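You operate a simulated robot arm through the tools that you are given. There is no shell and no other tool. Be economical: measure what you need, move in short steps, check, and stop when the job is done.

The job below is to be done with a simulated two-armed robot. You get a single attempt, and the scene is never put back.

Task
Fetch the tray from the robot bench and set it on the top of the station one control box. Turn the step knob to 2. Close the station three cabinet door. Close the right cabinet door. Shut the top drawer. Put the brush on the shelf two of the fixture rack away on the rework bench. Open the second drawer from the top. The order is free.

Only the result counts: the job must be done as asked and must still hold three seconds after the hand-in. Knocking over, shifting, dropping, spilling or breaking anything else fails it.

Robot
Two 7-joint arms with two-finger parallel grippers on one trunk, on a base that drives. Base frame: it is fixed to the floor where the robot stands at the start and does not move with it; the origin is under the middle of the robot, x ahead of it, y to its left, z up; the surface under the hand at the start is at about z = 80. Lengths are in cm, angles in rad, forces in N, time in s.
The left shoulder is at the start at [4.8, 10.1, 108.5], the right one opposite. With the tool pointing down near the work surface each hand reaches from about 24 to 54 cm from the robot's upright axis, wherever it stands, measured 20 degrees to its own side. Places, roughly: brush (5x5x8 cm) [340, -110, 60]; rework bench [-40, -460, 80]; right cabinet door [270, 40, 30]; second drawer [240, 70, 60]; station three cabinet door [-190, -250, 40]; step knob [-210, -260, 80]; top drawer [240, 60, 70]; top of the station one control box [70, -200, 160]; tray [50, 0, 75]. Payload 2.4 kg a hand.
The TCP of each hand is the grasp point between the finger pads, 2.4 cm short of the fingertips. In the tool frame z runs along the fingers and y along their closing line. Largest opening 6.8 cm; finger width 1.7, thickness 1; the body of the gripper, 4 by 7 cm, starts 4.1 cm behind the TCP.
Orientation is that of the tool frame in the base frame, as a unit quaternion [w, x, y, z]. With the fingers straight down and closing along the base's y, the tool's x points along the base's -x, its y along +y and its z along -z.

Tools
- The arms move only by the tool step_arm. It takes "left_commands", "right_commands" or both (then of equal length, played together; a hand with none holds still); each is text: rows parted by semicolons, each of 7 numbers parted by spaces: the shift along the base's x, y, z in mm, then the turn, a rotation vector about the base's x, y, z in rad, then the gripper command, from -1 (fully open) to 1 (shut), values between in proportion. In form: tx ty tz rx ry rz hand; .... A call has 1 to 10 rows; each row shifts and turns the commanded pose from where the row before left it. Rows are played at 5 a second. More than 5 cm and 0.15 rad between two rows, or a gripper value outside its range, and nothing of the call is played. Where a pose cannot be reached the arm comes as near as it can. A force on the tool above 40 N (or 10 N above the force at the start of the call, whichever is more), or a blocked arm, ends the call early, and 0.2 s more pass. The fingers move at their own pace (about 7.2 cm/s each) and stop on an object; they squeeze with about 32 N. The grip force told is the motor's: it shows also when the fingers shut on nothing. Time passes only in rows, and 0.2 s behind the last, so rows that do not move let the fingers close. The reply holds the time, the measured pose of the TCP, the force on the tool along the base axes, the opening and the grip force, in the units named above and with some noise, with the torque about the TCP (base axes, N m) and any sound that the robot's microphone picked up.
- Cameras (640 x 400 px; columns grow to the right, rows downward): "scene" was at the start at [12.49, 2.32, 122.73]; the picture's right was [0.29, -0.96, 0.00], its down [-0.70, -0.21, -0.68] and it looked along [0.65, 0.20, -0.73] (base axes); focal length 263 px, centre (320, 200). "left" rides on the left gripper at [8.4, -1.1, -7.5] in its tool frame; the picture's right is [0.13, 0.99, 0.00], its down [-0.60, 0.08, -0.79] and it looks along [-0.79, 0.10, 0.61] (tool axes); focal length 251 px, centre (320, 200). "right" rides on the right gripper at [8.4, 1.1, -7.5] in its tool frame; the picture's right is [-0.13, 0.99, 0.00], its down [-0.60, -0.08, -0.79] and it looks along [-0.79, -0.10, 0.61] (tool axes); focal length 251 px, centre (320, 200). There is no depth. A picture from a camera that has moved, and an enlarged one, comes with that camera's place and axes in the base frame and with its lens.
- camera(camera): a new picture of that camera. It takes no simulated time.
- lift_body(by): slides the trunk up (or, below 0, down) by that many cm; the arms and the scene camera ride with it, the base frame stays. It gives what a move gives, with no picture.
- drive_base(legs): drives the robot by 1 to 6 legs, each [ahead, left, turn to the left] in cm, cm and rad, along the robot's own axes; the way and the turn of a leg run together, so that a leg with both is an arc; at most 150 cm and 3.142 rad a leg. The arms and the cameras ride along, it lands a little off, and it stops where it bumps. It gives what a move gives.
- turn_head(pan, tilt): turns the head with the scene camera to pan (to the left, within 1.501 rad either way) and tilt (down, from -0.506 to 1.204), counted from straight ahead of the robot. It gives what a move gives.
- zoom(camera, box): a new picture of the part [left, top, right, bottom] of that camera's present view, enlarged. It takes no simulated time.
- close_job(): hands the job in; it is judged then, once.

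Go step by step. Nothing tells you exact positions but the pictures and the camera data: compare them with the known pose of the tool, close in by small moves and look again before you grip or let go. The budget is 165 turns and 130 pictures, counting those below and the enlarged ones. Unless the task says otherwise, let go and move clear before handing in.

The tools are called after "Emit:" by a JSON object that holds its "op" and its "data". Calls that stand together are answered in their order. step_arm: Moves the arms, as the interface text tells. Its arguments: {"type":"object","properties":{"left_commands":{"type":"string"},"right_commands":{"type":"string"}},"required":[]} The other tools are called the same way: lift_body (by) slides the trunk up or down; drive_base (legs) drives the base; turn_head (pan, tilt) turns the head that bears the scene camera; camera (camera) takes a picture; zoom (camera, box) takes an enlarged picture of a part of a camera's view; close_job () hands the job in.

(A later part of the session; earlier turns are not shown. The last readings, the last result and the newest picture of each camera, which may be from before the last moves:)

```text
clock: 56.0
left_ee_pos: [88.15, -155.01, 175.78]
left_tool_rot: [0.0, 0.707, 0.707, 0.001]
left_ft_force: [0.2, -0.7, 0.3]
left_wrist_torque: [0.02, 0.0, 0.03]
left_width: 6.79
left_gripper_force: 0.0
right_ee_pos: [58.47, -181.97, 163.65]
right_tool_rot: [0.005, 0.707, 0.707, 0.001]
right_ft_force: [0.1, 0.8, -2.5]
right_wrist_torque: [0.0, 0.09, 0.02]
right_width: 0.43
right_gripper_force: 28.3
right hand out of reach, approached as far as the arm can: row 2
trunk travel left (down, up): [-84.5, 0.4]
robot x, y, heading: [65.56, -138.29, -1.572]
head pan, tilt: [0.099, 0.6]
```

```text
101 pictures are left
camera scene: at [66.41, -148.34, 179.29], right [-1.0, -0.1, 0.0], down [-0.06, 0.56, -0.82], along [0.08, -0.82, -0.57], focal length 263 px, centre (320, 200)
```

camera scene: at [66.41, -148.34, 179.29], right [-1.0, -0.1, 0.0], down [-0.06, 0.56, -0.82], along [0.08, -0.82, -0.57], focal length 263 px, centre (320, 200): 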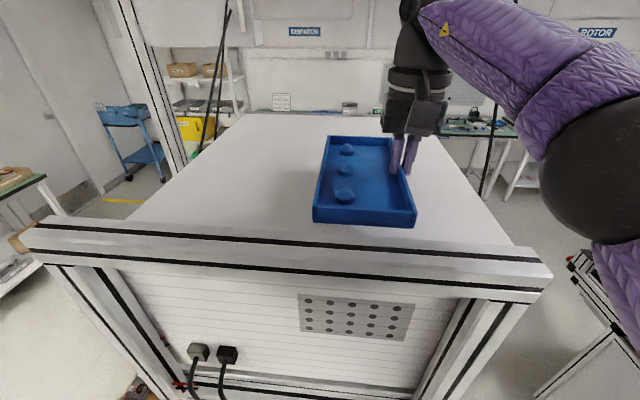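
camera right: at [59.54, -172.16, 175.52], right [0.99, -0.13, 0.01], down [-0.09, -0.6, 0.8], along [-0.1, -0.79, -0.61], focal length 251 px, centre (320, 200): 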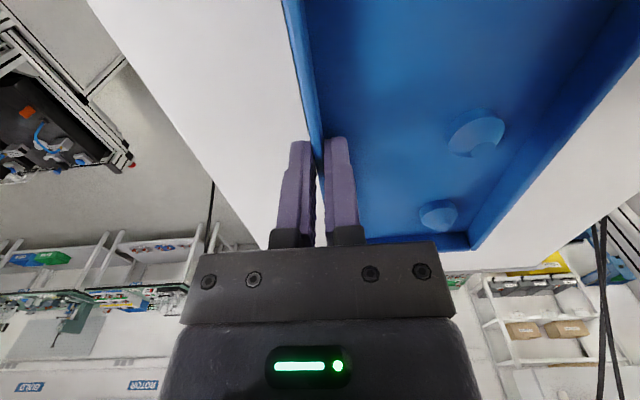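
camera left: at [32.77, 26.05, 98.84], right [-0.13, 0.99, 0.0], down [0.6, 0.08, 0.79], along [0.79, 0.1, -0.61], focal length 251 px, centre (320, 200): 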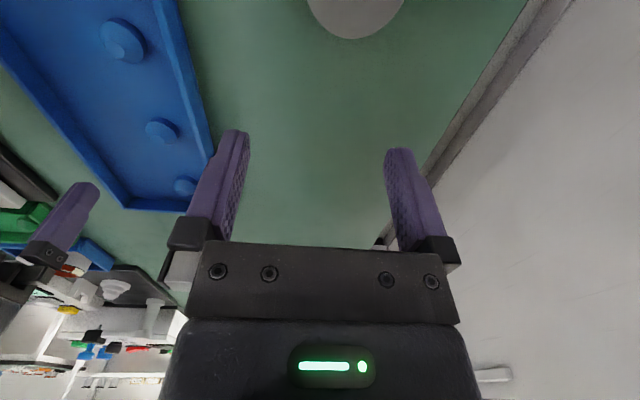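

Emit:
{"op": "drive_base", "data": {"legs": [[2.5, 0, 0]]}}

Emit:
{"op": "step_arm", "data": {"right_commands": "0 0 -5 0 0 0 1;0 0 -5 0 0 0 1;0 0 -5 0 0 0 1;0 0 -5 0 0 0 1;0 0 -4 0 0 0 1;0 0 -4 0 0 0 1;0 0 -4 0 0 0 1"}}

Emit:
{"op": "camera", "data": {"camera": "scene"}}

```text
clock: 56.8
left_ee_pos: [88.3, -157.1, 175.65]
left_tool_rot: [0.0, 0.708, 0.707, 0.0]
left_ft_force: [0.1, 0.5, 0.1]
left_wrist_torque: [-0.02, -0.01, -0.01]
left_width: 6.79
left_gripper_force: 0.0
right_ee_pos: [58.55, -184.16, 163.71]
right_tool_rot: [0.007, 0.708, 0.707, 0.001]
right_ft_force: [0.7, 0.4, -1.0]
right_wrist_torque: [0.03, 0.12, 0.02]
right_width: 0.47
right_gripper_force: 27.6
trunk travel left (down, up): [-84.5, 0.4]
robot x, y, heading: [65.61, -141.19, -1.575]
head pan, tilt: [0.099, 0.6]
```

```text
clock: 58.4
left_ee_pos: [88.18, -157.44, 175.7]
left_tool_rot: [-0.001, 0.707, 0.707, 0.001]
left_ft_force: [-0.5, 0.2, 0.4]
left_wrist_torque: [0.01, 0.0, -0.02]
left_width: 6.8
left_gripper_force: 0.1
right_ee_pos: [58.58, -184.46, 160.43]
right_tool_rot: [0.006, 0.707, 0.707, 0.002]
right_ft_force: [-1.0, 0.9, -2.0]
right_wrist_torque: [0.05, 0.07, 0.0]
right_width: 0.44
right_gripper_force: 28.1
trunk travel left (down, up): [-84.5, 0.4]
robot x, y, heading: [65.26, -141.21, -1.571]
head pan, tilt: [0.099, 0.6]
```

```text
100 pictures are left
camera scene: at [66.47, -150.78, 179.29], right [-1.0, -0.1, 0.0], down [-0.06, 0.56, -0.82], along [0.08, -0.82, -0.57], focal length 263 px, centre (320, 200)
```

scene: 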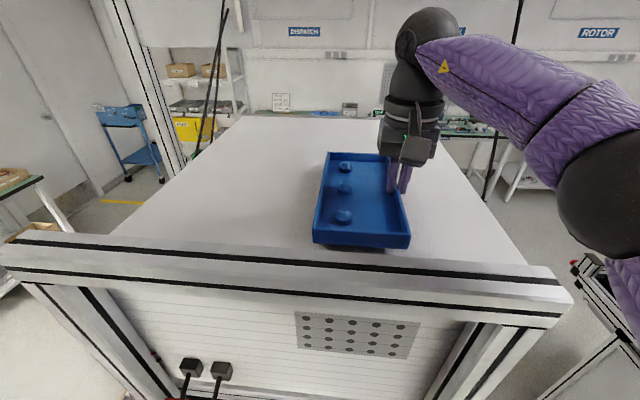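

Emit:
{"op": "step_arm", "data": {"right_commands": "0 0 -3 0 0 0 1;0 0 -3 0 0 0 1;0 0 -3 0 0 0 1;0 0 -3 0 0 0 1;0 0 -3 0 0 0 1;0 0 -3 0 0 0 1"}}

Emit:
{"op": "camera", "data": {"camera": "scene"}}

```text
clock: 59.8
left_ee_pos: [88.3, -157.35, 175.76]
left_tool_rot: [0.001, 0.707, 0.707, 0.0]
left_ft_force: [0.2, 0.4, 0.0]
left_wrist_torque: [0.02, -0.01, -0.02]
left_width: 6.8
left_gripper_force: 0.1
right_ee_pos: [58.48, -184.44, 158.8]
right_tool_rot: [0.006, 0.708, 0.707, 0.0]
right_ft_force: [-0.2, -5.0, 30.7]
right_wrist_torque: [0.22, 0.23, -0.04]
right_width: 0.41
right_gripper_force: 27.7
trunk travel left (down, up): [-84.5, 0.4]
robot x, y, heading: [65.41, -140.76, -1.572]
head pan, tilt: [0.099, 0.6]
```

```text
99 pictures are left
camera scene: at [66.49, -150.63, 179.34], right [-1.0, -0.1, 0.0], down [-0.06, 0.56, -0.83], along [0.08, -0.82, -0.56], focal length 263 px, centre (320, 200)
```

scene: 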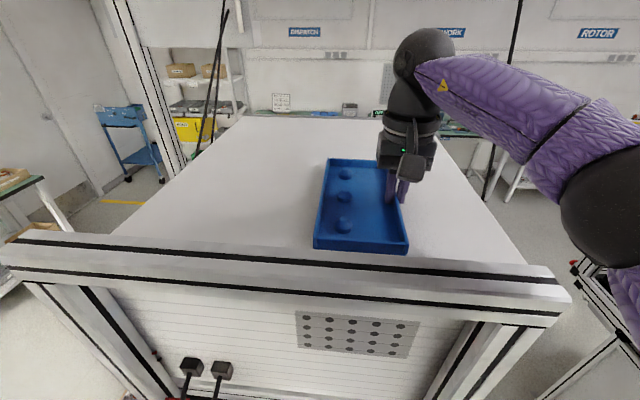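

Contact made, tray rests on the top. I relieve the force, open and lift off straight up.

Emit:
{"op": "step_arm", "data": {"right_commands": "0 0 3 0 0 0 1;0 0 0 0 0 0 0.5;0 0 0 0 0 0 0;0 0 0 0 0 0 0;0 0 20 0 0 0 0;0 0 30 0 0 0 0;0 0 40 0 0 0 0;0 0 20 0 0 0 0"}}

Emit:
{"op": "camera", "data": {"camera": "scene"}}

```text
clock: 61.6
left_ee_pos: [88.19, -157.37, 175.74]
left_tool_rot: [0.001, 0.707, 0.707, 0.0]
left_ft_force: [0.0, 0.1, 0.5]
left_wrist_torque: [0.0, 0.0, 0.02]
left_width: 6.82
left_gripper_force: 0.1
right_ee_pos: [58.81, -182.58, 169.14]
right_tool_rot: [0.005, 0.708, 0.706, 0.002]
right_ft_force: [0.4, 0.7, 0.8]
right_wrist_torque: [-0.01, -0.02, 0.01]
right_width: 3.39
right_gripper_force: 0.0
right hand out of reach, approached as far as the arm can: row 7, 8
trunk travel left (down, up): [-84.5, 0.4]
robot x, y, heading: [65.36, -140.6, -1.571]
head pan, tilt: [0.099, 0.6]
```

```text
98 pictures are left
camera scene: at [66.35, -150.74, 179.3], right [-1.0, -0.1, 0.0], down [-0.06, 0.56, -0.83], along [0.08, -0.82, -0.56], focal length 263 px, centre (320, 200)
```

scene: 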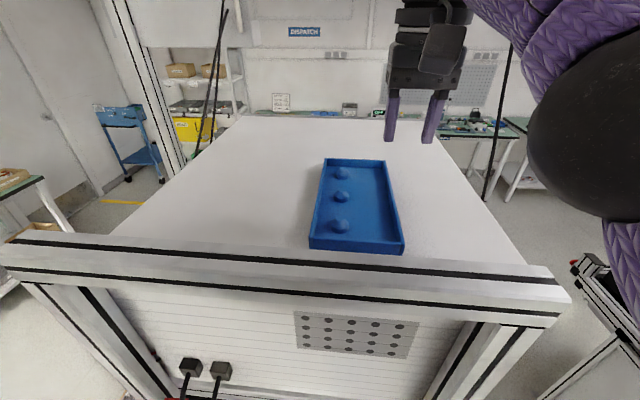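

The tray sits on the top. I back off, lower the trunk, and head along the aisle toward the drawers to look.

Emit:
{"op": "drive_base", "data": {"legs": [[-48, 0, 0], [0, 0, 1.571]]}}

Emit:
{"op": "lift_body", "data": {"by": -30}}

Emit:
{"op": "turn_head", "data": {"pan": 0.2, "tilt": 0.35}}

Emit:
{"op": "camera", "data": {"camera": "scene"}}

```text
clock: 68.3
left_ee_pos: [81.99, -70.35, 175.74]
left_tool_rot: [-0.001, -0.004, 1.0, 0.0]
left_ft_force: [-0.5, 0.5, 0.0]
left_wrist_torque: [-0.02, 0.01, -0.01]
left_width: 6.8
left_gripper_force: 0.1
right_ee_pos: [107.22, -99.51, 169.02]
right_tool_rot: [0.002, -0.003, 1.0, 0.006]
right_ft_force: [0.0, 0.2, -0.9]
right_wrist_torque: [0.01, 0.01, -0.01]
right_width: 3.39
right_gripper_force: 0.1
trunk travel left (down, up): [-84.5, 0.4]
robot x, y, heading: [66.01, -92.99, 0.008]
head pan, tilt: [0.099, 0.6]
```

```text
clock: 71.3
left_ee_pos: [82.07, -70.28, 145.73]
left_tool_rot: [0.001, -0.003, 1.0, -0.001]
left_ft_force: [0.3, 0.8, -0.2]
left_wrist_torque: [-0.01, -0.01, 0.0]
left_width: 6.8
left_gripper_force: 0.1
right_ee_pos: [107.38, -99.49, 139.16]
right_tool_rot: [0.004, -0.002, 1.0, 0.006]
right_ft_force: [1.2, -0.4, 0.4]
right_wrist_torque: [-0.02, 0.01, -0.01]
right_width: 3.41
right_gripper_force: 0.0
trunk travel left (down, up): [-54.5, 30.4]
robot x, y, heading: [65.92, -92.84, 0.005]
head pan, tilt: [0.099, 0.6]
```

```text
clock: 72.1
left_ee_pos: [82.12, -70.27, 145.76]
left_tool_rot: [0.0, -0.003, 1.0, 0.0]
left_ft_force: [0.4, 0.2, 0.3]
left_wrist_torque: [0.0, -0.03, -0.02]
left_width: 6.79
left_gripper_force: 0.1
right_ee_pos: [107.2, -99.42, 139.16]
right_tool_rot: [0.003, -0.003, 1.0, 0.005]
right_ft_force: [-0.3, -0.5, 0.5]
right_wrist_torque: [0.0, 0.0, 0.0]
right_width: 3.41
right_gripper_force: 0.2
trunk travel left (down, up): [-54.5, 30.4]
robot x, y, heading: [65.61, -92.98, 0.001]
head pan, tilt: [0.201, 0.351]
```

```text
97 pictures are left
camera scene: at [76.59, -91.08, 151.54], right [0.21, -0.98, 0.0], down [-0.34, -0.07, -0.94], along [0.92, 0.19, -0.34], focal length 263 px, centre (320, 200)
```

scene: 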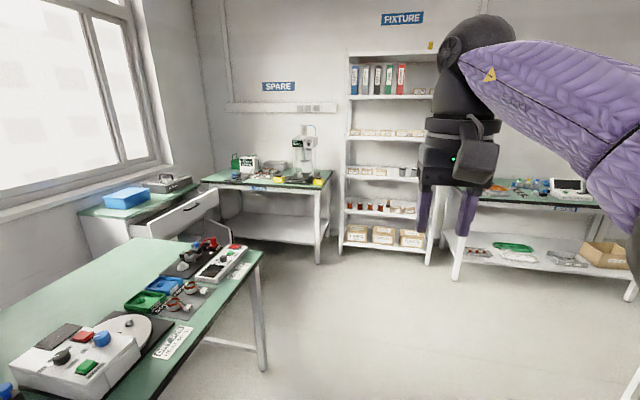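

Emit:
{"op": "drive_base", "data": {"legs": [[140, 0, 0], [0, 0, 1.57]]}}

Emit:
{"op": "turn_head", "data": {"pan": -0.1, "tilt": 0.6}}

Emit:
{"op": "camera", "data": {"camera": "scene"}}

```text
clock: 83.0
left_ee_pos: [185.01, -74.11, 145.62]
left_tool_rot: [0.0, 0.722, -0.692, 0.0]
left_ft_force: [0.3, 0.1, -0.3]
left_wrist_torque: [-0.01, -0.01, -0.04]
left_width: 6.81
left_gripper_force: 0.1
right_ee_pos: [213.23, -47.92, 139.14]
right_tool_rot: [0.002, 0.723, -0.691, -0.005]
right_ft_force: [0.2, -0.7, -0.4]
right_wrist_torque: [0.01, 0.0, 0.03]
right_width: 3.39
right_gripper_force: 0.0
trunk travel left (down, up): [-54.5, 30.4]
robot x, y, heading: [208.9, -89.8, 1.617]
head pan, tilt: [0.201, 0.351]
```

```text
clock: 83.8
left_ee_pos: [185.19, -74.13, 145.69]
left_tool_rot: [0.0, 0.723, -0.691, -0.001]
left_ft_force: [0.0, -0.3, 0.4]
left_wrist_torque: [0.0, -0.04, -0.03]
left_width: 6.8
left_gripper_force: 0.1
right_ee_pos: [213.23, -47.89, 139.09]
right_tool_rot: [0.001, 0.722, -0.692, -0.006]
right_ft_force: [-0.3, 0.5, -0.7]
right_wrist_torque: [0.01, -0.01, 0.01]
right_width: 3.42
right_gripper_force: 0.1
trunk travel left (down, up): [-54.5, 30.4]
robot x, y, heading: [208.55, -89.2, 1.614]
head pan, tilt: [-0.099, 0.6]
```

```text
96 pictures are left
camera scene: at [208.9, -78.99, 149.28], right [1.0, -0.05, 0.0], down [-0.03, -0.56, -0.83], along [0.04, 0.82, -0.56], focal length 263 px, centre (320, 200)
```

scene: 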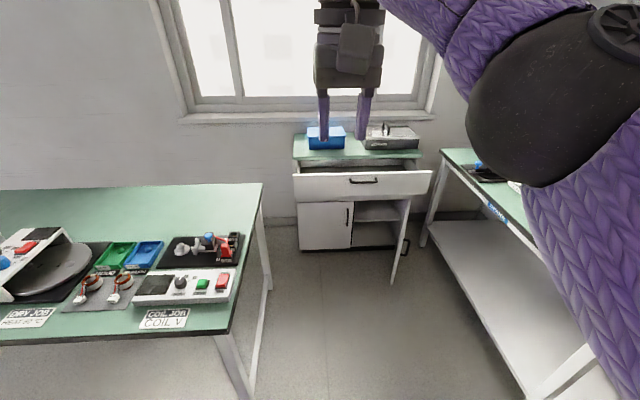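

Emit:
{"op": "zoom", "data": {"camera": "scene", "box": [280, 120, 460, 300]}}

```text
2.22 times, centred on (370, 210) of scene
camera zoom: at [208.9, -78.99, 149.28], right [1.0, -0.05, 0.0], down [-0.03, -0.56, -0.83], along [0.04, 0.82, -0.56], focal length 585 px, centre (209, 178)
```

zoom: 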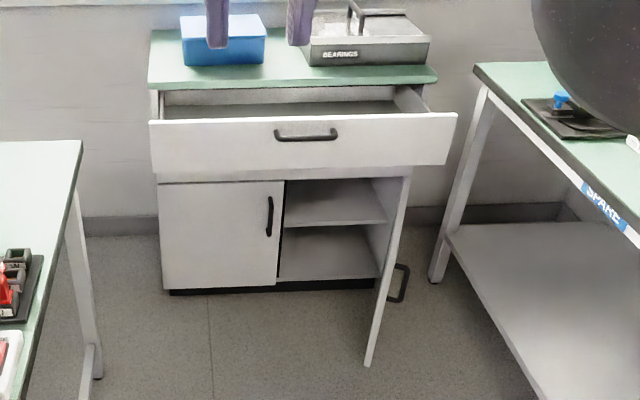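

The top drawer is pulled out (front at y≈53, handle x≈240) and the right door stands about 70° open. I lower the trunk fully and turn the right tool to point forward.

Emit:
{"op": "lift_body", "data": {"by": -40}}

Emit:
{"op": "drive_base", "data": {"legs": [[0, 0, -0.045], [20, -32, 0]]}}

Emit:
{"op": "step_arm", "data": {"right_commands": "0 0 0 0.15 0 0 1;0 0 0 0.15 0 0 1;0 0 0 0.15 0 0 1;0 0 0 0.15 0 0 1;0 0 0 0.15 0 0 1;0 0 0 0.15 0 0 1;0 0 0 0.15 0 0 1;0 0 0 0.15 0 0 1;0 0 0 0.15 0 0 1;0 0 0 0.15 0 0 1"}}

```text
clock: 87.6
left_ee_pos: [185.16, -74.11, 105.69]
left_tool_rot: [0.0, 0.724, -0.69, -0.001]
left_ft_force: [0.2, 0.0, -0.3]
left_wrist_torque: [0.02, -0.01, -0.01]
left_width: 6.79
left_gripper_force: 0.1
right_ee_pos: [213.41, -47.76, 99.13]
right_tool_rot: [0.0, 0.723, -0.691, -0.007]
right_ft_force: [-0.5, -0.5, 0.4]
right_wrist_torque: [0.0, 0.0, 0.01]
right_width: 3.4
right_gripper_force: 0.1
trunk travel left (down, up): [-14.5, 70.4]
robot x, y, heading: [208.44, -89.3, 1.615]
head pan, tilt: [-0.099, 0.6]
```

```text
clock: 90.4
left_ee_pos: [216.99, -53.22, 105.66]
left_tool_rot: [0.0, -0.705, 0.71, -0.001]
left_ft_force: [0.9, -0.4, 0.1]
left_wrist_torque: [0.01, 0.02, 0.01]
left_width: 6.79
left_gripper_force: 0.1
right_ee_pos: [246.54, -28.51, 99.06]
right_tool_rot: [-0.002, -0.705, 0.709, 0.005]
right_ft_force: [0.9, 0.3, 0.2]
right_wrist_torque: [-0.01, 0.0, 0.01]
right_width: 3.4
right_gripper_force: 0.0
trunk travel left (down, up): [-14.5, 70.4]
robot x, y, heading: [239.84, -69.83, 1.568]
head pan, tilt: [-0.099, 0.6]
```

```text
clock: 92.6
left_ee_pos: [216.98, -53.26, 105.63]
left_tool_rot: [0.0, -0.705, 0.709, -0.001]
left_ft_force: [0.0, 0.6, 0.2]
left_wrist_torque: [0.01, -0.02, 0.02]
left_width: 6.81
left_gripper_force: 0.1
right_ee_pos: [246.41, -28.52, 99.11]
right_tool_rot: [-0.479, 0.517, -0.514, -0.489]
right_ft_force: [-0.9, 0.1, 0.3]
right_wrist_torque: [-0.02, -0.01, -0.03]
right_width: 0.0
right_gripper_force: 23.6
trunk travel left (down, up): [-14.5, 70.4]
robot x, y, heading: [239.43, -70.05, 1.562]
head pan, tilt: [-0.099, 0.6]
```

Emit:
{"op": "lift_body", "data": {"by": -14.5}}

Emit:
{"op": "step_arm", "data": {"right_commands": "20 0 -35 0 0 0 1;25 0 -35 0 0 0 1;25 0 -35 0 0 0 1;20 0 -50 0.07 0 0 1;0 0 -10 0 0 0 1"}}

Emit:
{"op": "drive_base", "data": {"legs": [[60, 0, 0]]}}

Emit:
{"op": "camera", "data": {"camera": "scene"}}

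```text
clock: 94.3
left_ee_pos: [216.97, -49.01, 89.83]
left_tool_rot: [-0.041, -0.704, 0.708, -0.042]
left_ft_force: [-0.2, 0.3, -0.2]
left_wrist_torque: [-0.02, 0.0, -0.01]
left_width: 6.81
left_gripper_force: 0.0
right_ee_pos: [246.54, -26.46, 82.01]
right_tool_rot: [-0.46, 0.534, -0.533, -0.468]
right_ft_force: [0.3, -0.3, 0.5]
right_wrist_torque: [-0.01, 0.02, -0.02]
right_width: 0.0
right_gripper_force: 23.6
trunk travel left (down, up): [0.0, 85.0]
robot x, y, heading: [239.71, -70.1, 1.563]
head pan, tilt: [-0.099, 0.6]
```

```text
refused: row 4 steps farther than a row can; nothing moved
```

```text
clock: 97.7
left_ee_pos: [217.0, 11.2, 89.81]
left_tool_rot: [0.042, 0.708, -0.703, 0.043]
left_ft_force: [-0.3, 0.9, 0.5]
left_wrist_torque: [0.01, -0.01, -0.01]
left_width: 6.78
left_gripper_force: 0.0
right_ee_pos: [246.1, 33.94, 82.11]
right_tool_rot: [-0.457, 0.537, -0.531, -0.47]
right_ft_force: [0.2, 0.3, -0.1]
right_wrist_torque: [0.05, 0.0, -0.03]
right_width: 0.0
right_gripper_force: 23.7
trunk travel left (down, up): [0.0, 85.0]
robot x, y, heading: [239.48, -9.9, 1.574]
head pan, tilt: [-0.099, 0.6]
```

```text
94 pictures are left
camera scene: at [240.38, 13.11, 93.7], right [1.0, -0.1, 0.0], down [-0.05, -0.56, -0.82], along [0.08, 0.82, -0.57], focal length 263 px, centre (320, 200)
```

scene: 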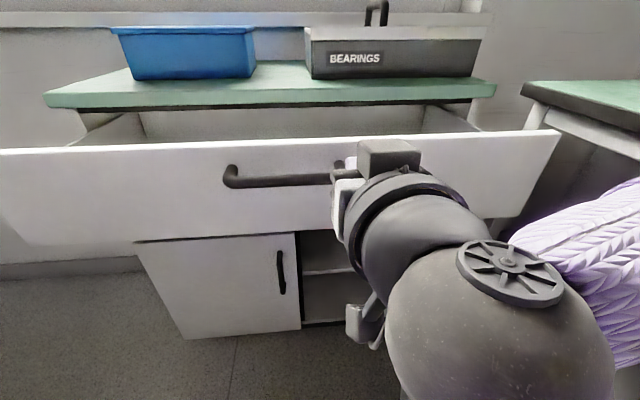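

Emit:
{"op": "step_arm", "data": {"right_commands": "30 0 -30 0 0 0 1;35 0 -30 0 0 0 1;35 0 -30 0 0 0 1;0 0 -30 0.08 0 0 1;0 30 0 0 0 0 1;0 30 0 0 0 0 1;0 30 0 0 0 0 1"}}

Emit:
{"op": "camera", "data": {"camera": "scene"}}

```text
clock: 99.3
left_ee_pos: [216.86, 11.09, 89.99]
left_tool_rot: [0.042, 0.707, -0.704, 0.043]
left_ft_force: [-0.3, -0.3, 0.2]
left_wrist_torque: [0.0, 0.05, 0.02]
left_width: 6.79
left_gripper_force: 0.2
right_ee_pos: [250.02, 45.66, 77.58]
right_tool_rot: [-0.457, 0.538, -0.528, -0.472]
right_ft_force: [0.6, 0.1, 0.3]
right_wrist_torque: [0.0, 0.02, -0.02]
right_width: 0.0
right_gripper_force: 23.8
right hand out of reach, approached as far as the arm can: row 1, 2, 3, 4
trunk travel left (down, up): [0.0, 85.0]
robot x, y, heading: [239.44, -9.38, 1.571]
head pan, tilt: [-0.099, 0.6]
```

```text
93 pictures are left
camera scene: at [240.39, 13.11, 93.7], right [1.0, -0.1, 0.0], down [-0.05, -0.56, -0.82], along [0.08, 0.82, -0.57], focal length 263 px, centre (320, 200)
```

scene: 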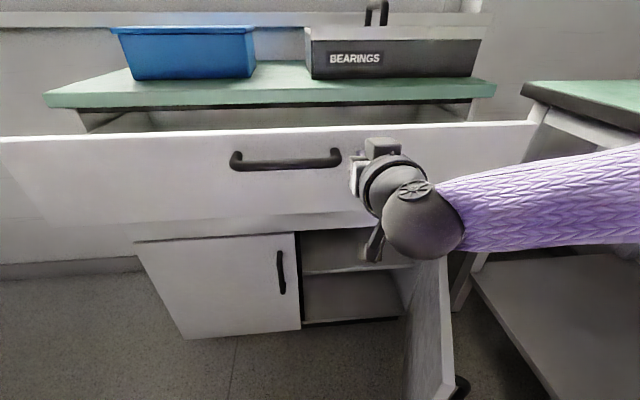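

Emit:
{"op": "step_arm", "data": {"right_commands": "0 -5 -20 0 0 0 1;0 0 -20 0 0 0 1;0 0 -10 0 0 0 1;0 25 0 0 0 0 1;0 25 0 0 0 0 1;0 25 0 0 0 0 1;0 25 0 0 0 0 1"}}

Emit:
{"op": "camera", "data": {"camera": "scene"}}

```text
clock: 100.9
left_ee_pos: [216.95, 11.06, 89.87]
left_tool_rot: [0.041, 0.708, -0.704, 0.042]
left_ft_force: [0.2, -0.5, 0.0]
left_wrist_torque: [0.02, 0.02, 0.03]
left_width: 6.82
left_gripper_force: 0.2
right_ee_pos: [249.98, 55.67, 76.62]
right_tool_rot: [-0.457, 0.538, -0.529, -0.471]
right_ft_force: [0.4, 1.0, 0.6]
right_wrist_torque: [0.03, 0.03, 0.02]
right_width: 0.0
right_gripper_force: 23.9
right hand out of reach, approached as far as the arm can: row 1, 2, 3
trunk travel left (down, up): [0.0, 85.0]
robot x, y, heading: [239.68, -9.9, 1.574]
head pan, tilt: [-0.099, 0.6]
```

```text
92 pictures are left
camera scene: at [240.39, 13.12, 93.7], right [1.0, -0.1, 0.0], down [-0.05, -0.56, -0.82], along [0.08, 0.82, -0.57], focal length 263 px, centre (320, 200)
```

scene: 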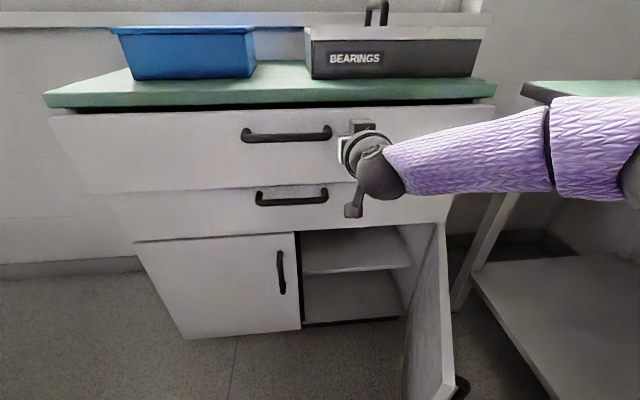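

The drawer is moving in and the second drawer with its handle shows below it. I keep pushing until it seats.

Emit:
{"op": "step_arm", "data": {"right_commands": "0 20 0 0 0 0 1;0 20 0 0 0 0 1;0 20 0 0 0 0 1;0 20 0 0 0 0 1;0 10 0 0 0 0 1;0 10 0 0 0 0 1"}}

Emit:
{"op": "camera", "data": {"camera": "scene"}}

```text
clock: 101.5
left_ee_pos: [216.98, 10.55, 90.02]
left_tool_rot: [-0.04, -0.706, 0.706, -0.041]
left_ft_force: [0.0, 0.9, -1.0]
left_wrist_torque: [0.0, -0.02, 0.04]
left_width: 6.81
left_gripper_force: 0.0
right_ee_pos: [249.87, 58.93, 76.64]
right_tool_rot: [-0.456, 0.539, -0.529, -0.471]
right_ft_force: [1.3, -44.7, 7.7]
right_wrist_torque: [0.44, 0.25, -0.12]
right_width: 0.0
right_gripper_force: 23.6
trunk travel left (down, up): [0.0, 85.0]
robot x, y, heading: [239.62, -9.7, 1.573]
head pan, tilt: [-0.099, 0.6]
stopped in row 3 (right hand): the force on the tool passed its limit at 70 N (the readings are from after the stop); the commanded pose is now the measured one
```

```text
91 pictures are left
camera scene: at [240.49, 12.56, 93.85], right [1.0, -0.1, 0.0], down [-0.06, -0.56, -0.83], along [0.08, 0.82, -0.56], focal length 263 px, centre (320, 200)
```

scene: 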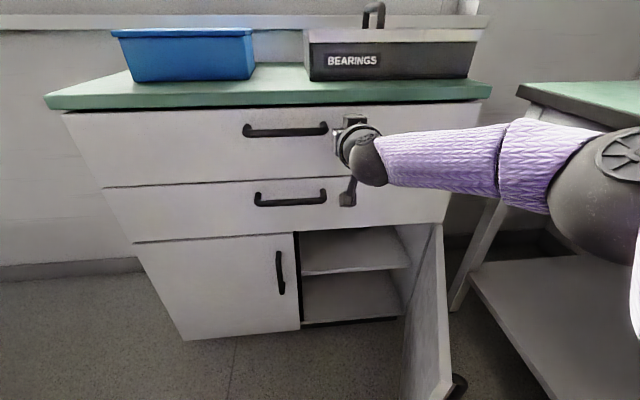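

The top drawer is seated and flush. For the second drawer handle (x≈239, y≈58, z≈64) I need a 45° tilted grip closing vertically; I retract, raise the trunk a bit and roll the right hand.

Emit:
{"op": "step_arm", "data": {"right_commands": "0 -40 0 0 0 0 1;0 -40 0 0 0 0 1;0 -40 0 0 0 0 1;0 -40 0 0 0 0 -1;0 0 0 0 0 0 -1"}}

Emit:
{"op": "lift_body", "data": {"by": 15}}

Emit:
{"op": "step_arm", "data": {"right_commands": "0 0 0 -0.1 0 0 -1;0 0 0 -0.15 0 0 -1;0 0 0 -0.15 0 0 -1;0 0 0 -0.15 0 0 -1;0 0 0 -0.15 0 0 -1;0 0 0 0 0 0 -1"}}

```text
clock: 102.7
left_ee_pos: [216.97, 11.06, 89.74]
left_tool_rot: [0.042, 0.707, -0.705, 0.043]
left_ft_force: [-0.5, -0.7, -0.2]
left_wrist_torque: [-0.03, 0.0, 0.01]
left_width: 6.8
left_gripper_force: 0.0
right_ee_pos: [249.98, 43.13, 76.27]
right_tool_rot: [-0.454, 0.541, -0.53, -0.47]
right_ft_force: [0.5, 0.3, 0.2]
right_wrist_torque: [-0.02, 0.01, -0.03]
right_width: 6.79
right_gripper_force: 0.0
trunk travel left (down, up): [0.0, 85.0]
robot x, y, heading: [239.39, -9.86, 1.571]
head pan, tilt: [-0.099, 0.6]
```

```text
clock: 104.5
left_ee_pos: [217.04, 11.23, 104.73]
left_tool_rot: [0.042, 0.706, -0.706, 0.042]
left_ft_force: [-0.4, 0.0, 0.4]
left_wrist_torque: [-0.01, 0.01, 0.0]
left_width: 6.76
left_gripper_force: 0.0
right_ee_pos: [249.78, 42.59, 93.03]
right_tool_rot: [-0.464, 0.532, -0.523, -0.477]
right_ft_force: [-0.9, 0.1, 0.0]
right_wrist_torque: [-0.03, -0.02, 0.0]
right_width: 6.8
right_gripper_force: 0.1
trunk travel left (down, up): [-15.0, 70.0]
robot x, y, heading: [239.56, -9.77, 1.569]
head pan, tilt: [-0.099, 0.6]
```

```text
clock: 105.9
left_ee_pos: [216.95, 11.18, 104.85]
left_tool_rot: [0.041, 0.706, -0.705, 0.043]
left_ft_force: [-0.7, 0.2, -0.3]
left_wrist_torque: [0.01, 0.03, -0.02]
left_width: 6.8
left_gripper_force: 0.0
right_ee_pos: [249.71, 42.45, 93.12]
right_tool_rot: [-0.254, 0.659, -0.655, -0.268]
right_ft_force: [1.0, -0.8, 0.3]
right_wrist_torque: [-0.01, 0.03, 0.01]
right_width: 6.82
right_gripper_force: 0.0
trunk travel left (down, up): [-15.0, 70.0]
robot x, y, heading: [239.75, -9.64, 1.57]
head pan, tilt: [-0.099, 0.6]
```

Emit:
{"op": "step_arm", "data": {"right_commands": "0 0 0 0 0.102 -0.109 -1;0 0 0 0 0.102 -0.109 -1;0 0 0 0 0.102 -0.109 -1;0 0 0 0 0.102 -0.109 -1;0 0 0 0 0.102 -0.109 -1;0 0 0 0 0.102 -0.109 -1;0 0 0 0 0.102 -0.109 -1;0 0 0 0 0.102 -0.109 -1;0 0 0 0 0.102 -0.109 -1;0 0 0 0 0.102 -0.109 -1"}}

Emit:
{"op": "camera", "data": {"camera": "scene"}}

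Emit:
{"op": "camera", "data": {"camera": "right"}}

```text
clock: 108.1
left_ee_pos: [216.98, 10.99, 104.87]
left_tool_rot: [0.041, 0.707, -0.704, 0.043]
left_ft_force: [0.3, 0.2, -0.6]
left_wrist_torque: [-0.01, 0.01, 0.0]
left_width: 6.8
left_gripper_force: 0.2
right_ee_pos: [249.77, 42.47, 93.18]
right_tool_rot: [0.016, -0.033, 0.926, 0.377]
right_ft_force: [0.3, 0.2, -0.2]
right_wrist_torque: [0.05, -0.04, 0.03]
right_width: 6.79
right_gripper_force: 0.2
trunk travel left (down, up): [-15.0, 70.0]
robot x, y, heading: [239.8, -9.62, 1.575]
head pan, tilt: [-0.099, 0.6]
```

```text
90 pictures are left
camera scene: at [240.45, 7.83, 109.33], right [1.0, -0.1, 0.0], down [-0.06, -0.56, -0.82], along [0.08, 0.82, -0.57], focal length 263 px, centre (320, 200)
```

scene: 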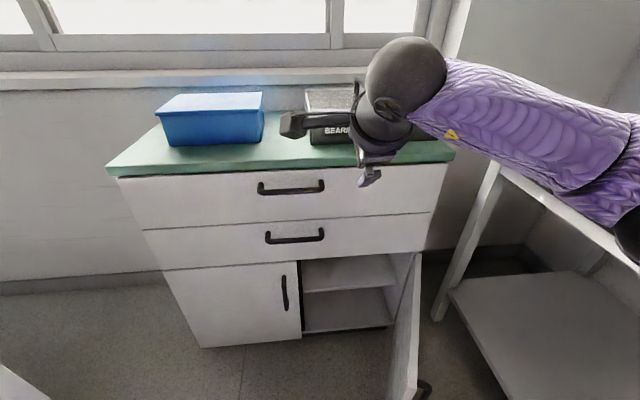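

```text
89 pictures are left
camera right: at [241.4, 37.6, 98.73], right [0.06, 0.71, 0.7], down [0.6, -0.58, 0.55], along [0.79, 0.39, -0.46], focal length 251 px, centre (320, 200)
```

right: 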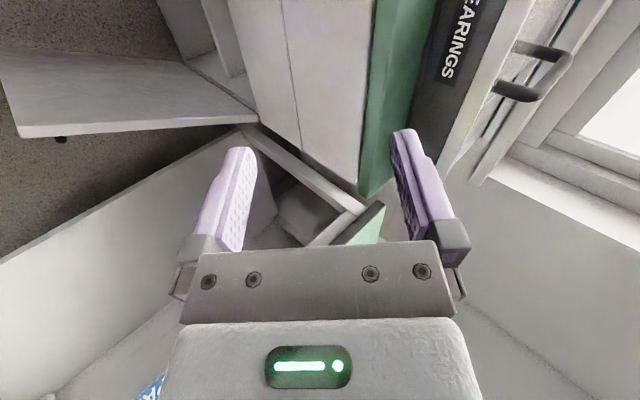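

Emit:
{"op": "step_arm", "data": {"right_commands": "-20 0 -35 0 0 0 -1;-25 0 -35 0 0 0 -1;-25 0 -35 0 0 0 -1;-25 0 -35 0 0 0 -1;-10 0 -35 0 0 0 -1;0 0 -35 0 0 0 -1;0 0 -30 0 0 0 -1;0 0 0 0 0 0 -1"}}

Emit:
{"op": "step_arm", "data": {"right_commands": "0 0 0 0.13 0 0 -1;0 0 0 0.13 0 0 -1;0 0 0 0.13 0 0 -1;0 0 0 0 0 0 -1"}}

Emit:
{"op": "camera", "data": {"camera": "scene"}}

```text
clock: 109.9
left_ee_pos: [216.96, 11.07, 104.8]
left_tool_rot: [0.041, 0.706, -0.705, 0.043]
left_ft_force: [0.1, -0.4, 0.2]
left_wrist_torque: [0.04, -0.01, -0.01]
left_width: 6.79
left_gripper_force: 0.1
right_ee_pos: [239.25, 42.47, 69.1]
right_tool_rot: [0.016, -0.034, 0.926, 0.377]
right_ft_force: [-0.7, 0.1, -0.4]
right_wrist_torque: [0.02, -0.02, 0.0]
right_width: 6.8
right_gripper_force: 0.0
trunk travel left (down, up): [-15.0, 70.0]
robot x, y, heading: [239.49, -9.44, 1.577]
head pan, tilt: [-0.099, 0.6]
```

```text
clock: 110.9
left_ee_pos: [216.84, 11.05, 104.85]
left_tool_rot: [0.041, 0.706, -0.706, 0.043]
left_ft_force: [0.0, 0.5, -0.4]
left_wrist_torque: [0.0, -0.01, 0.03]
left_width: 6.82
left_gripper_force: 0.0
right_ee_pos: [239.45, 42.43, 69.3]
right_tool_rot: [0.022, -0.029, 0.835, 0.549]
right_ft_force: [0.3, 0.2, -0.2]
right_wrist_torque: [-0.01, 0.02, 0.01]
right_width: 6.81
right_gripper_force: 0.1
trunk travel left (down, up): [-15.0, 70.0]
robot x, y, heading: [239.53, -9.43, 1.574]
head pan, tilt: [-0.099, 0.6]
```

```text
88 pictures are left
camera scene: at [240.44, 7.83, 109.33], right [1.0, -0.1, 0.0], down [-0.06, -0.56, -0.82], along [0.08, 0.82, -0.57], focal length 263 px, centre (320, 200)
```

scene: 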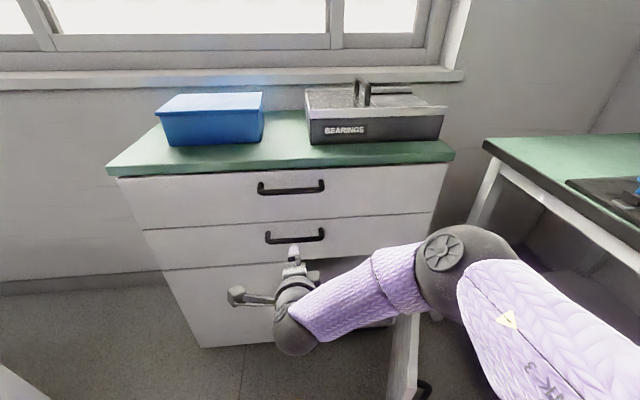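

Emit:
{"op": "step_arm", "data": {"right_commands": "0 0 0 0.12 0 0 -1;0 0 0 0.13 0 0 -1;0 20 -25 0 0 0 -1;0 30 -25 0 0 0 -1;0 30 0 0 0 0 -1;0 0 0 0 0 0 -1"}}

Emit:
{"op": "zoom", "data": {"camera": "scene", "box": [220, 160, 380, 300]}}

Emit:
{"op": "camera", "data": {"camera": "right"}}

```text
clock: 112.3
left_ee_pos: [216.88, 11.05, 104.7]
left_tool_rot: [0.041, 0.707, -0.705, 0.042]
left_ft_force: [-1.0, -1.0, 0.3]
left_wrist_torque: [-0.02, -0.01, 0.02]
left_width: 6.79
left_gripper_force: 0.0
right_ee_pos: [235.05, 49.92, 69.41]
right_tool_rot: [0.028, -0.025, 0.763, 0.646]
right_ft_force: [-0.3, 0.7, -0.4]
right_wrist_torque: [0.01, -0.03, -0.03]
right_width: 6.8
right_gripper_force: 0.1
right hand out of reach, approached as far as the arm can: row 2, 3, 4, 5
trunk travel left (down, up): [-15.0, 70.0]
robot x, y, heading: [239.53, -9.77, 1.576]
head pan, tilt: [-0.099, 0.6]
```

```text
2.86 times, centred on (300, 230) of scene
camera zoom: at [240.44, 7.83, 109.33], right [1.0, -0.1, 0.0], down [-0.06, -0.56, -0.82], along [0.08, 0.82, -0.57], focal length 752 px, centre (377, 114)
```

zoom: 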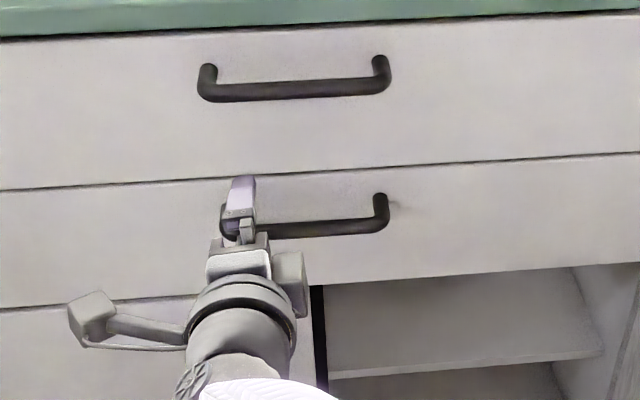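

```text
86 pictures are left
camera right: at [226.57, 42.57, 70.97], right [0.05, 0.16, 0.99], down [0.6, -0.79, 0.1], along [0.8, 0.59, -0.14], focal length 251 px, centre (320, 200)
```

right: 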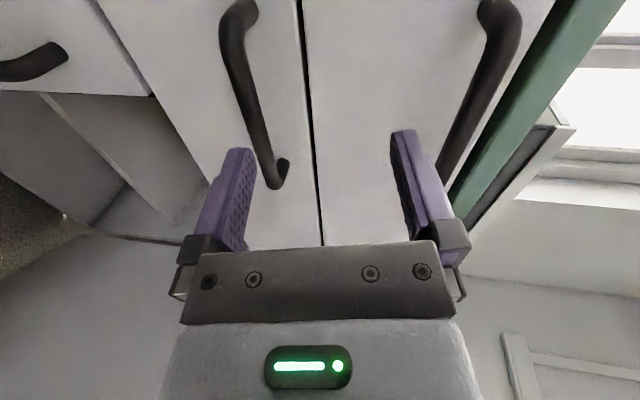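

Second handle is ~4 cm below the hand axis. I pitch back a little so the hand can go lower.

Emit:
{"op": "step_arm", "data": {"right_commands": "20 -20 0 -0.13 0 0 -1;20 -10 0 -0.12 0 0 -1;0 0 -20 0 0 0 -1;0 0 -20 0 0 0 -1;0 0 0 0 0 0 -1"}}

Emit:
{"op": "camera", "data": {"camera": "right"}}

```text
clock: 113.5
left_ee_pos: [216.93, 11.11, 104.87]
left_tool_rot: [0.041, 0.706, -0.705, 0.042]
left_ft_force: [-0.1, 0.4, -0.3]
left_wrist_torque: [0.01, 0.01, -0.03]
left_width: 6.8
left_gripper_force: 0.1
right_ee_pos: [237.58, 49.19, 63.82]
right_tool_rot: [0.023, -0.03, 0.835, 0.549]
right_ft_force: [0.4, -0.7, 0.8]
right_wrist_torque: [-0.03, -0.02, 0.03]
right_width: 6.77
right_gripper_force: 0.1
right hand out of reach, approached as far as the arm can: row 1, 2, 3, 4
trunk travel left (down, up): [-15.0, 70.0]
robot x, y, heading: [239.57, -9.55, 1.571]
head pan, tilt: [-0.099, 0.6]
```

```text
85 pictures are left
camera right: at [229.05, 42.39, 67.19], right [0.05, 0.4, 0.92], down [0.6, -0.74, 0.29], along [0.79, 0.54, -0.28], focal length 251 px, centre (320, 200)
```

right: 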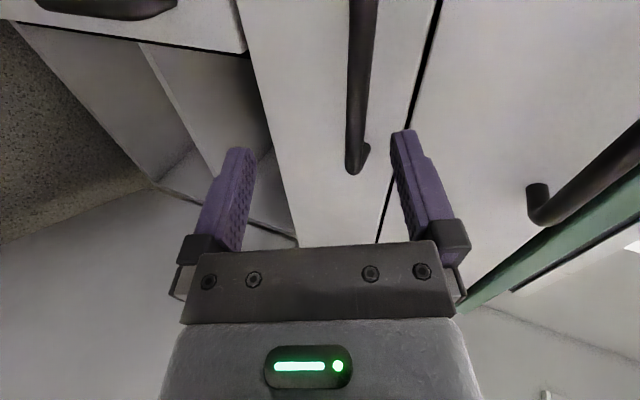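

The handle is between the fingers' lines, about 8 cm ahead. I back the hand slightly up, drive 6 cm closer, and narrow the opening.

Emit:
{"op": "step_arm", "data": {"right_commands": "10 -15 20 0 0 0 -0.18;0 -15 15 0 0 0 -0.18;0 0 0 0 0 0 -0.18"}}

Emit:
{"op": "drive_base", "data": {"legs": [[6, 0, 0]]}}

Emit:
{"op": "camera", "data": {"camera": "right"}}

```text
clock: 114.3
left_ee_pos: [216.99, 11.09, 104.73]
left_tool_rot: [0.042, 0.706, -0.706, 0.043]
left_ft_force: [-0.1, 0.0, -1.0]
left_wrist_torque: [-0.02, -0.01, 0.01]
left_width: 6.81
left_gripper_force: 0.0
right_ee_pos: [238.43, 45.97, 67.41]
right_tool_rot: [0.023, -0.03, 0.835, 0.549]
right_ft_force: [0.8, 0.2, -0.7]
right_wrist_torque: [0.01, -0.01, 0.03]
right_width: 4.02
right_gripper_force: 0.1
trunk travel left (down, up): [-15.0, 70.0]
robot x, y, heading: [239.26, -9.61, 1.573]
head pan, tilt: [-0.099, 0.6]
```

```text
clock: 115.2
left_ee_pos: [216.93, 17.18, 104.84]
left_tool_rot: [0.041, 0.706, -0.706, 0.042]
left_ft_force: [0.1, 0.0, -0.2]
left_wrist_torque: [-0.01, 0.01, -0.01]
left_width: 6.81
left_gripper_force: 0.0
right_ee_pos: [238.36, 52.08, 67.35]
right_tool_rot: [0.023, -0.031, 0.835, 0.549]
right_ft_force: [-0.1, -0.3, 0.1]
right_wrist_torque: [-0.04, 0.0, -0.01]
right_width: 4.01
right_gripper_force: 0.0
trunk travel left (down, up): [-15.0, 70.0]
robot x, y, heading: [239.4, -3.45, 1.572]
head pan, tilt: [-0.099, 0.6]
```

```text
84 pictures are left
camera right: at [229.95, 45.4, 70.73], right [0.05, 0.4, 0.92], down [0.6, -0.74, 0.29], along [0.8, 0.54, -0.28], focal length 251 px, centre (320, 200)
```

right: 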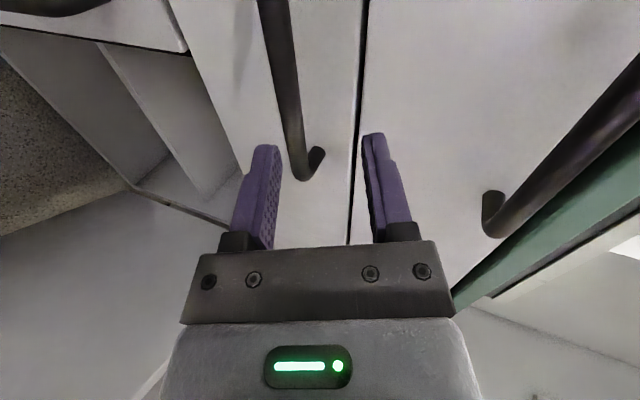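

Emit:
{"op": "step_arm", "data": {"right_commands": "0 0 -14 0 0 0 -0.18;0 15 -8 0 0 0 -0.18;0 15 -8 0 0 0 -0.18;0 0 0 0 0 0 -0.18"}}

Emit:
{"op": "camera", "data": {"camera": "right"}}

```text
clock: 116.2
left_ee_pos: [216.89, 17.13, 104.84]
left_tool_rot: [-0.041, -0.706, 0.706, -0.043]
left_ft_force: [0.1, 0.0, -1.3]
left_wrist_torque: [0.03, 0.01, -0.01]
left_width: 6.82
left_gripper_force: 0.0
right_ee_pos: [238.33, 54.95, 64.38]
right_tool_rot: [0.023, -0.03, 0.835, 0.549]
right_ft_force: [-0.4, 0.4, 0.6]
right_wrist_torque: [0.02, -0.05, 0.0]
right_width: 4.01
right_gripper_force: 0.1
trunk travel left (down, up): [-15.0, 70.0]
robot x, y, heading: [239.61, -3.78, 1.574]
head pan, tilt: [-0.099, 0.6]
```

```text
83 pictures are left
camera right: at [229.95, 48.42, 67.72], right [0.05, 0.4, 0.92], down [0.6, -0.74, 0.29], along [0.79, 0.54, -0.28], focal length 251 px, centre (320, 200)
```

right: 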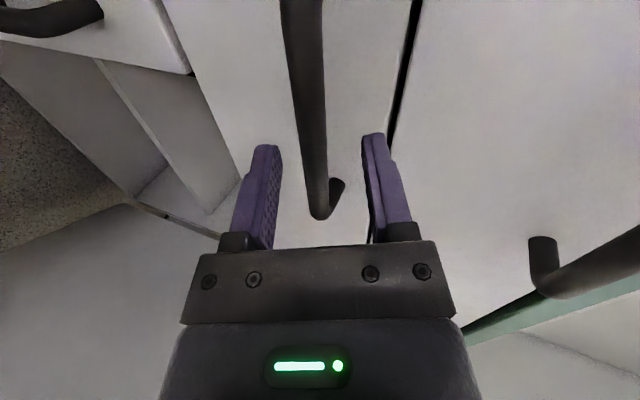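

The bar is centred between the fingers. I advance 2.3 cm and close.

Emit:
{"op": "step_arm", "data": {"right_commands": "0 12 -5 0 0 0 -0.18;0 11 -4 0 0 0 -0.18;0 0 0 0 0 0 -0.18;0 0 0 0 0 0 1;0 0 0 0 0 0 1;0 0 0 0 0 0 1"}}

```text
clock: 117.6
left_ee_pos: [216.99, 17.18, 104.79]
left_tool_rot: [0.043, 0.706, -0.705, 0.042]
left_ft_force: [-0.3, 0.3, 0.3]
left_wrist_torque: [-0.01, 0.02, -0.03]
left_width: 6.81
left_gripper_force: 0.0
right_ee_pos: [238.52, 55.54, 63.79]
right_tool_rot: [0.022, -0.03, 0.837, 0.546]
right_ft_force: [5.8, -21.7, -26.0]
right_wrist_torque: [-0.81, 0.36, -0.65]
right_width: 1.54
right_gripper_force: 34.6
right hand out of reach, approached as far as the arm can: row 1, 2
trunk travel left (down, up): [-15.0, 70.0]
robot x, y, heading: [239.43, -3.63, 1.573]
head pan, tilt: [-0.099, 0.6]
```

Gripped, but the door below must be shut before this drawer is pulled out over it. I release and back out, then work on the door.

Emit:
{"op": "step_arm", "data": {"right_commands": "0 0 0 0 0 0 -0.18;0 0 0 0 0 0 -0.18;0 -20 8 0 0 0 -0.18;0 -30 12 0 0 0 -0.18;0 -40 10 0 0 0 -0.18;0 -40 10 0 0 0 -0.18"}}

Emit:
{"op": "drive_base", "data": {"legs": [[-30, 0, 0]]}}

Emit:
{"op": "turn_head", "data": {"pan": -0.3, "tilt": 0.7}}

Emit:
{"op": "camera", "data": {"camera": "scene"}}

```text
clock: 119.0
left_ee_pos: [216.88, 17.22, 104.77]
left_tool_rot: [0.042, 0.706, -0.705, 0.043]
left_ft_force: [0.0, 0.7, -0.8]
left_wrist_torque: [-0.01, 0.03, 0.0]
left_width: 6.78
left_gripper_force: 0.0
right_ee_pos: [238.49, 42.8, 68.15]
right_tool_rot: [0.023, -0.03, 0.835, 0.549]
right_ft_force: [-0.2, -0.3, -0.4]
right_wrist_torque: [0.03, -0.04, -0.01]
right_width: 4.02
right_gripper_force: 0.0
trunk travel left (down, up): [-15.0, 70.0]
robot x, y, heading: [239.82, -3.87, 1.575]
head pan, tilt: [-0.099, 0.6]
```

```text
clock: 121.0
left_ee_pos: [216.97, -12.0, 104.82]
left_tool_rot: [0.041, 0.708, -0.704, 0.042]
left_ft_force: [-0.5, 0.0, -0.8]
left_wrist_torque: [0.02, 0.01, 0.0]
left_width: 6.8
left_gripper_force: 0.0
right_ee_pos: [238.46, 13.75, 68.23]
right_tool_rot: [0.022, -0.031, 0.835, 0.549]
right_ft_force: [-0.1, -0.7, -0.2]
right_wrist_torque: [0.02, 0.0, -0.02]
right_width: 4.0
right_gripper_force: 0.0
trunk travel left (down, up): [-15.0, 70.0]
robot x, y, heading: [239.93, -32.66, 1.576]
head pan, tilt: [-0.099, 0.6]
```

```text
clock: 121.8
left_ee_pos: [216.95, -11.99, 104.84]
left_tool_rot: [0.041, 0.707, -0.704, 0.043]
left_ft_force: [0.2, 0.4, 0.0]
left_wrist_torque: [-0.02, -0.02, 0.01]
left_width: 6.8
left_gripper_force: 0.1
right_ee_pos: [238.37, 13.8, 68.18]
right_tool_rot: [0.021, -0.032, 0.835, 0.549]
right_ft_force: [-0.2, 0.4, -0.9]
right_wrist_torque: [-0.02, -0.04, 0.02]
right_width: 4.01
right_gripper_force: 0.1
trunk travel left (down, up): [-15.0, 70.0]
robot x, y, heading: [239.68, -32.63, 1.573]
head pan, tilt: [-0.3, 0.7]
```

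```text
82 pictures are left
camera scene: at [242.1, -15.82, 108.47], right [0.96, -0.29, 0.0], down [-0.19, -0.62, -0.77], along [0.22, 0.73, -0.64], focal length 263 px, centre (320, 200)
```

scene: 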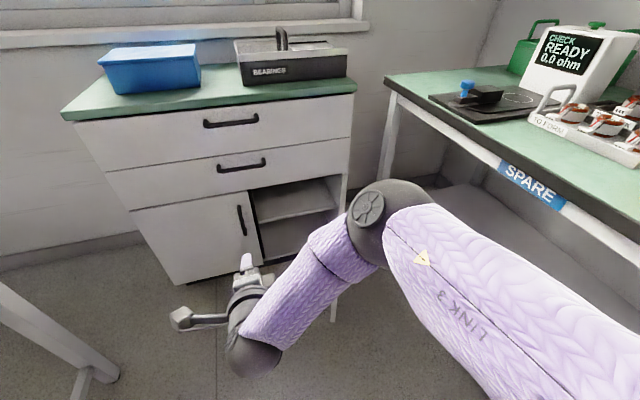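

I roll the hand back so its camera points up, lower the trunk, and prepare to push the door from its right side near its top edge.

Emit:
{"op": "step_arm", "data": {"right_commands": "0 0 0 0 -0.137 0.059 1;0 0 0 0 -0.137 0.059 1;0 0 0 0 -0.137 0.059 1;0 0 0 0 -0.137 0.059 1;0 0 0 0 -0.137 0.059 1;0 0 0 0 -0.137 0.059 1;0 0 0 0 -0.137 0.059 1;0 0 0 0 -0.137 0.059 1;0 0 0 0 -0.137 0.059 1;0 0 0 0 -0.137 0.059 1"}}

Emit:
{"op": "lift_body", "data": {"by": -15}}

Emit:
{"op": "drive_base", "data": {"legs": [[0, -20, 0]]}}

Emit:
{"op": "camera", "data": {"camera": "scene"}}

```text
clock: 124.0
left_ee_pos: [216.96, -11.95, 104.74]
left_tool_rot: [0.041, 0.707, -0.704, 0.043]
left_ft_force: [-0.3, -1.2, 0.9]
left_wrist_torque: [0.0, 0.01, 0.01]
left_width: 6.8
left_gripper_force: 0.0
right_ee_pos: [238.31, 13.7, 68.1]
right_tool_rot: [0.39, -0.59, 0.591, 0.389]
right_ft_force: [-0.4, -0.6, 0.2]
right_wrist_torque: [0.01, 0.02, -0.02]
right_width: 0.0
right_gripper_force: 23.4
trunk travel left (down, up): [-15.0, 70.0]
robot x, y, heading: [239.52, -32.77, 1.572]
head pan, tilt: [-0.3, 0.7]
```

```text
clock: 125.7
left_ee_pos: [216.98, -11.9, 89.77]
left_tool_rot: [0.041, 0.708, -0.704, 0.043]
left_ft_force: [0.7, -0.2, 0.3]
left_wrist_torque: [0.03, 0.01, 0.02]
left_width: 6.8
left_gripper_force: 0.0
right_ee_pos: [238.39, 13.82, 53.17]
right_tool_rot: [0.389, -0.589, 0.591, 0.39]
right_ft_force: [-0.2, -0.4, -0.5]
right_wrist_torque: [0.01, -0.01, 0.0]
right_width: 0.01
right_gripper_force: 23.9
trunk travel left (down, up): [0.0, 85.0]
robot x, y, heading: [239.71, -32.51, 1.582]
head pan, tilt: [-0.3, 0.7]
```

```text
clock: 127.3
left_ee_pos: [236.68, -11.91, 89.75]
left_tool_rot: [0.042, 0.708, -0.704, 0.043]
left_ft_force: [0.5, 0.1, -0.5]
left_wrist_torque: [-0.02, -0.01, 0.02]
left_width: 6.82
left_gripper_force: 0.2
right_ee_pos: [257.99, 13.9, 53.11]
right_tool_rot: [0.389, -0.59, 0.591, 0.389]
right_ft_force: [-0.1, 0.0, 0.6]
right_wrist_torque: [0.0, 0.0, 0.02]
right_width: 0.0
right_gripper_force: 23.7
trunk travel left (down, up): [0.0, 85.0]
robot x, y, heading: [259.2, -32.37, 1.577]
head pan, tilt: [-0.3, 0.7]
```

```text
81 pictures are left
camera scene: at [261.8, -10.5, 92.84], right [0.96, -0.29, 0.0], down [-0.19, -0.62, -0.76], along [0.22, 0.73, -0.64], focal length 263 px, centre (320, 200)
```

scene: 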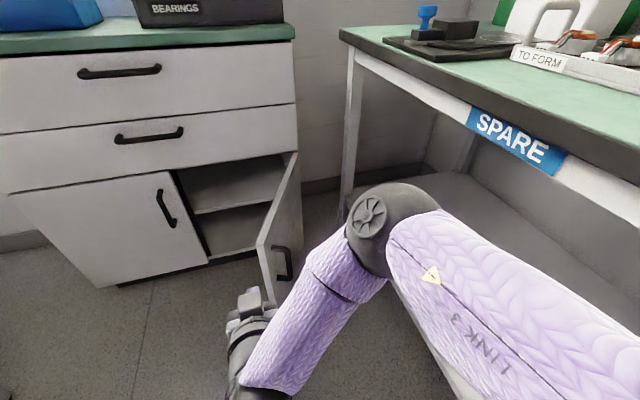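

The door's outer face with its handle is visible; its free edge is near (260, 27). I lower the hand to door-top height, then slip it to the right of the free edge.

Emit:
{"op": "step_arm", "data": {"right_commands": "0 0 -35 0 0 0 1;0 0 -35 0 0 0 1;0 0 -30 0 0 0 1;0 0 0 0 0 0 1"}}

Emit:
{"op": "camera", "data": {"camera": "scene"}}

Emit:
{"op": "camera", "data": {"camera": "right"}}

```text
clock: 128.3
left_ee_pos: [236.58, -11.71, 89.93]
left_tool_rot: [0.042, 0.708, -0.704, 0.043]
left_ft_force: [0.6, -0.5, 0.4]
left_wrist_torque: [0.01, -0.01, 0.0]
left_width: 6.8
left_gripper_force: 0.1
right_ee_pos: [255.92, 14.12, 45.0]
right_tool_rot: [0.389, -0.59, 0.593, 0.387]
right_ft_force: [-0.1, 0.4, -0.1]
right_wrist_torque: [0.0, 0.02, -0.02]
right_width: 0.01
right_gripper_force: 24.0
right hand out of reach, approached as far as the arm can: row 2, 3
trunk travel left (down, up): [0.0, 85.0]
robot x, y, heading: [259.49, -32.48, 1.577]
head pan, tilt: [-0.3, 0.7]
```

```text
80 pictures are left
camera scene: at [261.81, -10.5, 92.84], right [0.96, -0.29, 0.0], down [-0.19, -0.62, -0.76], along [0.22, 0.73, -0.64], focal length 263 px, centre (320, 200)
```

scene: 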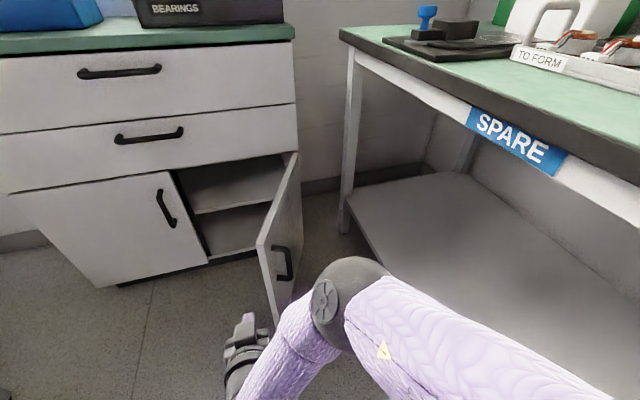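

```text
79 pictures are left
camera right: at [254.83, 3.81, 40.34], right [-0.99, 0.06, 0.12], down [0.07, -0.49, 0.87], along [0.11, 0.87, 0.48], focal length 251 px, centre (320, 200)
```

right: 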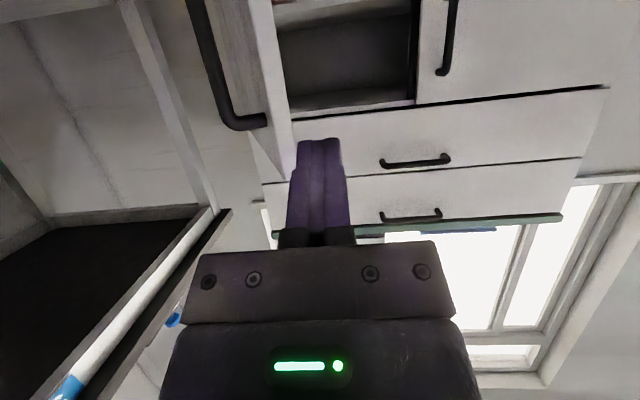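

Emit:
{"op": "step_arm", "data": {"right_commands": "35 0 0 0 0 0 1;35 0 0 0 0 0 1;35 0 0 0 0 0 1;35 0 0 0 0 0 1;0 0 0 0 0 0 1"}}

Emit:
{"op": "camera", "data": {"camera": "scene"}}

```text
clock: 129.5
left_ee_pos: [236.64, -11.91, 89.83]
left_tool_rot: [0.041, 0.708, -0.704, 0.043]
left_ft_force: [-0.2, 0.9, 0.4]
left_wrist_torque: [-0.02, 0.02, 0.0]
left_width: 6.77
left_gripper_force: 0.1
right_ee_pos: [261.58, 14.06, 51.71]
right_tool_rot: [0.39, -0.588, 0.593, 0.386]
right_ft_force: [-0.3, 0.4, 0.7]
right_wrist_torque: [-0.02, -0.01, 0.0]
right_width: 0.03
right_gripper_force: 23.7
right hand out of reach, approached as far as the arm can: row 1, 2, 3, 4
trunk travel left (down, up): [0.0, 85.0]
robot x, y, heading: [259.86, -32.36, 1.58]
head pan, tilt: [-0.3, 0.7]
```

```text
78 pictures are left
camera scene: at [261.81, -10.5, 92.84], right [0.96, -0.29, 0.0], down [-0.19, -0.62, -0.76], along [0.22, 0.73, -0.64], focal length 263 px, centre (320, 200)
```

scene: 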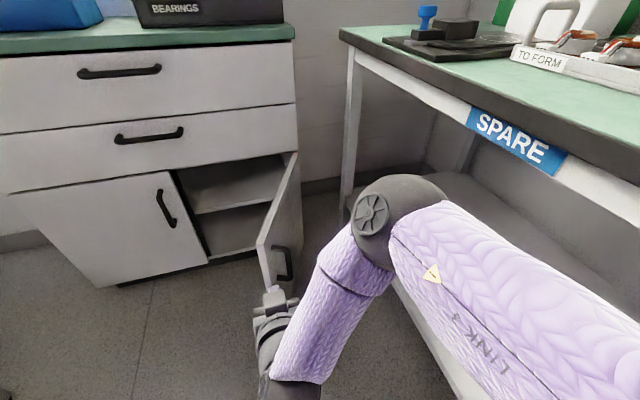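

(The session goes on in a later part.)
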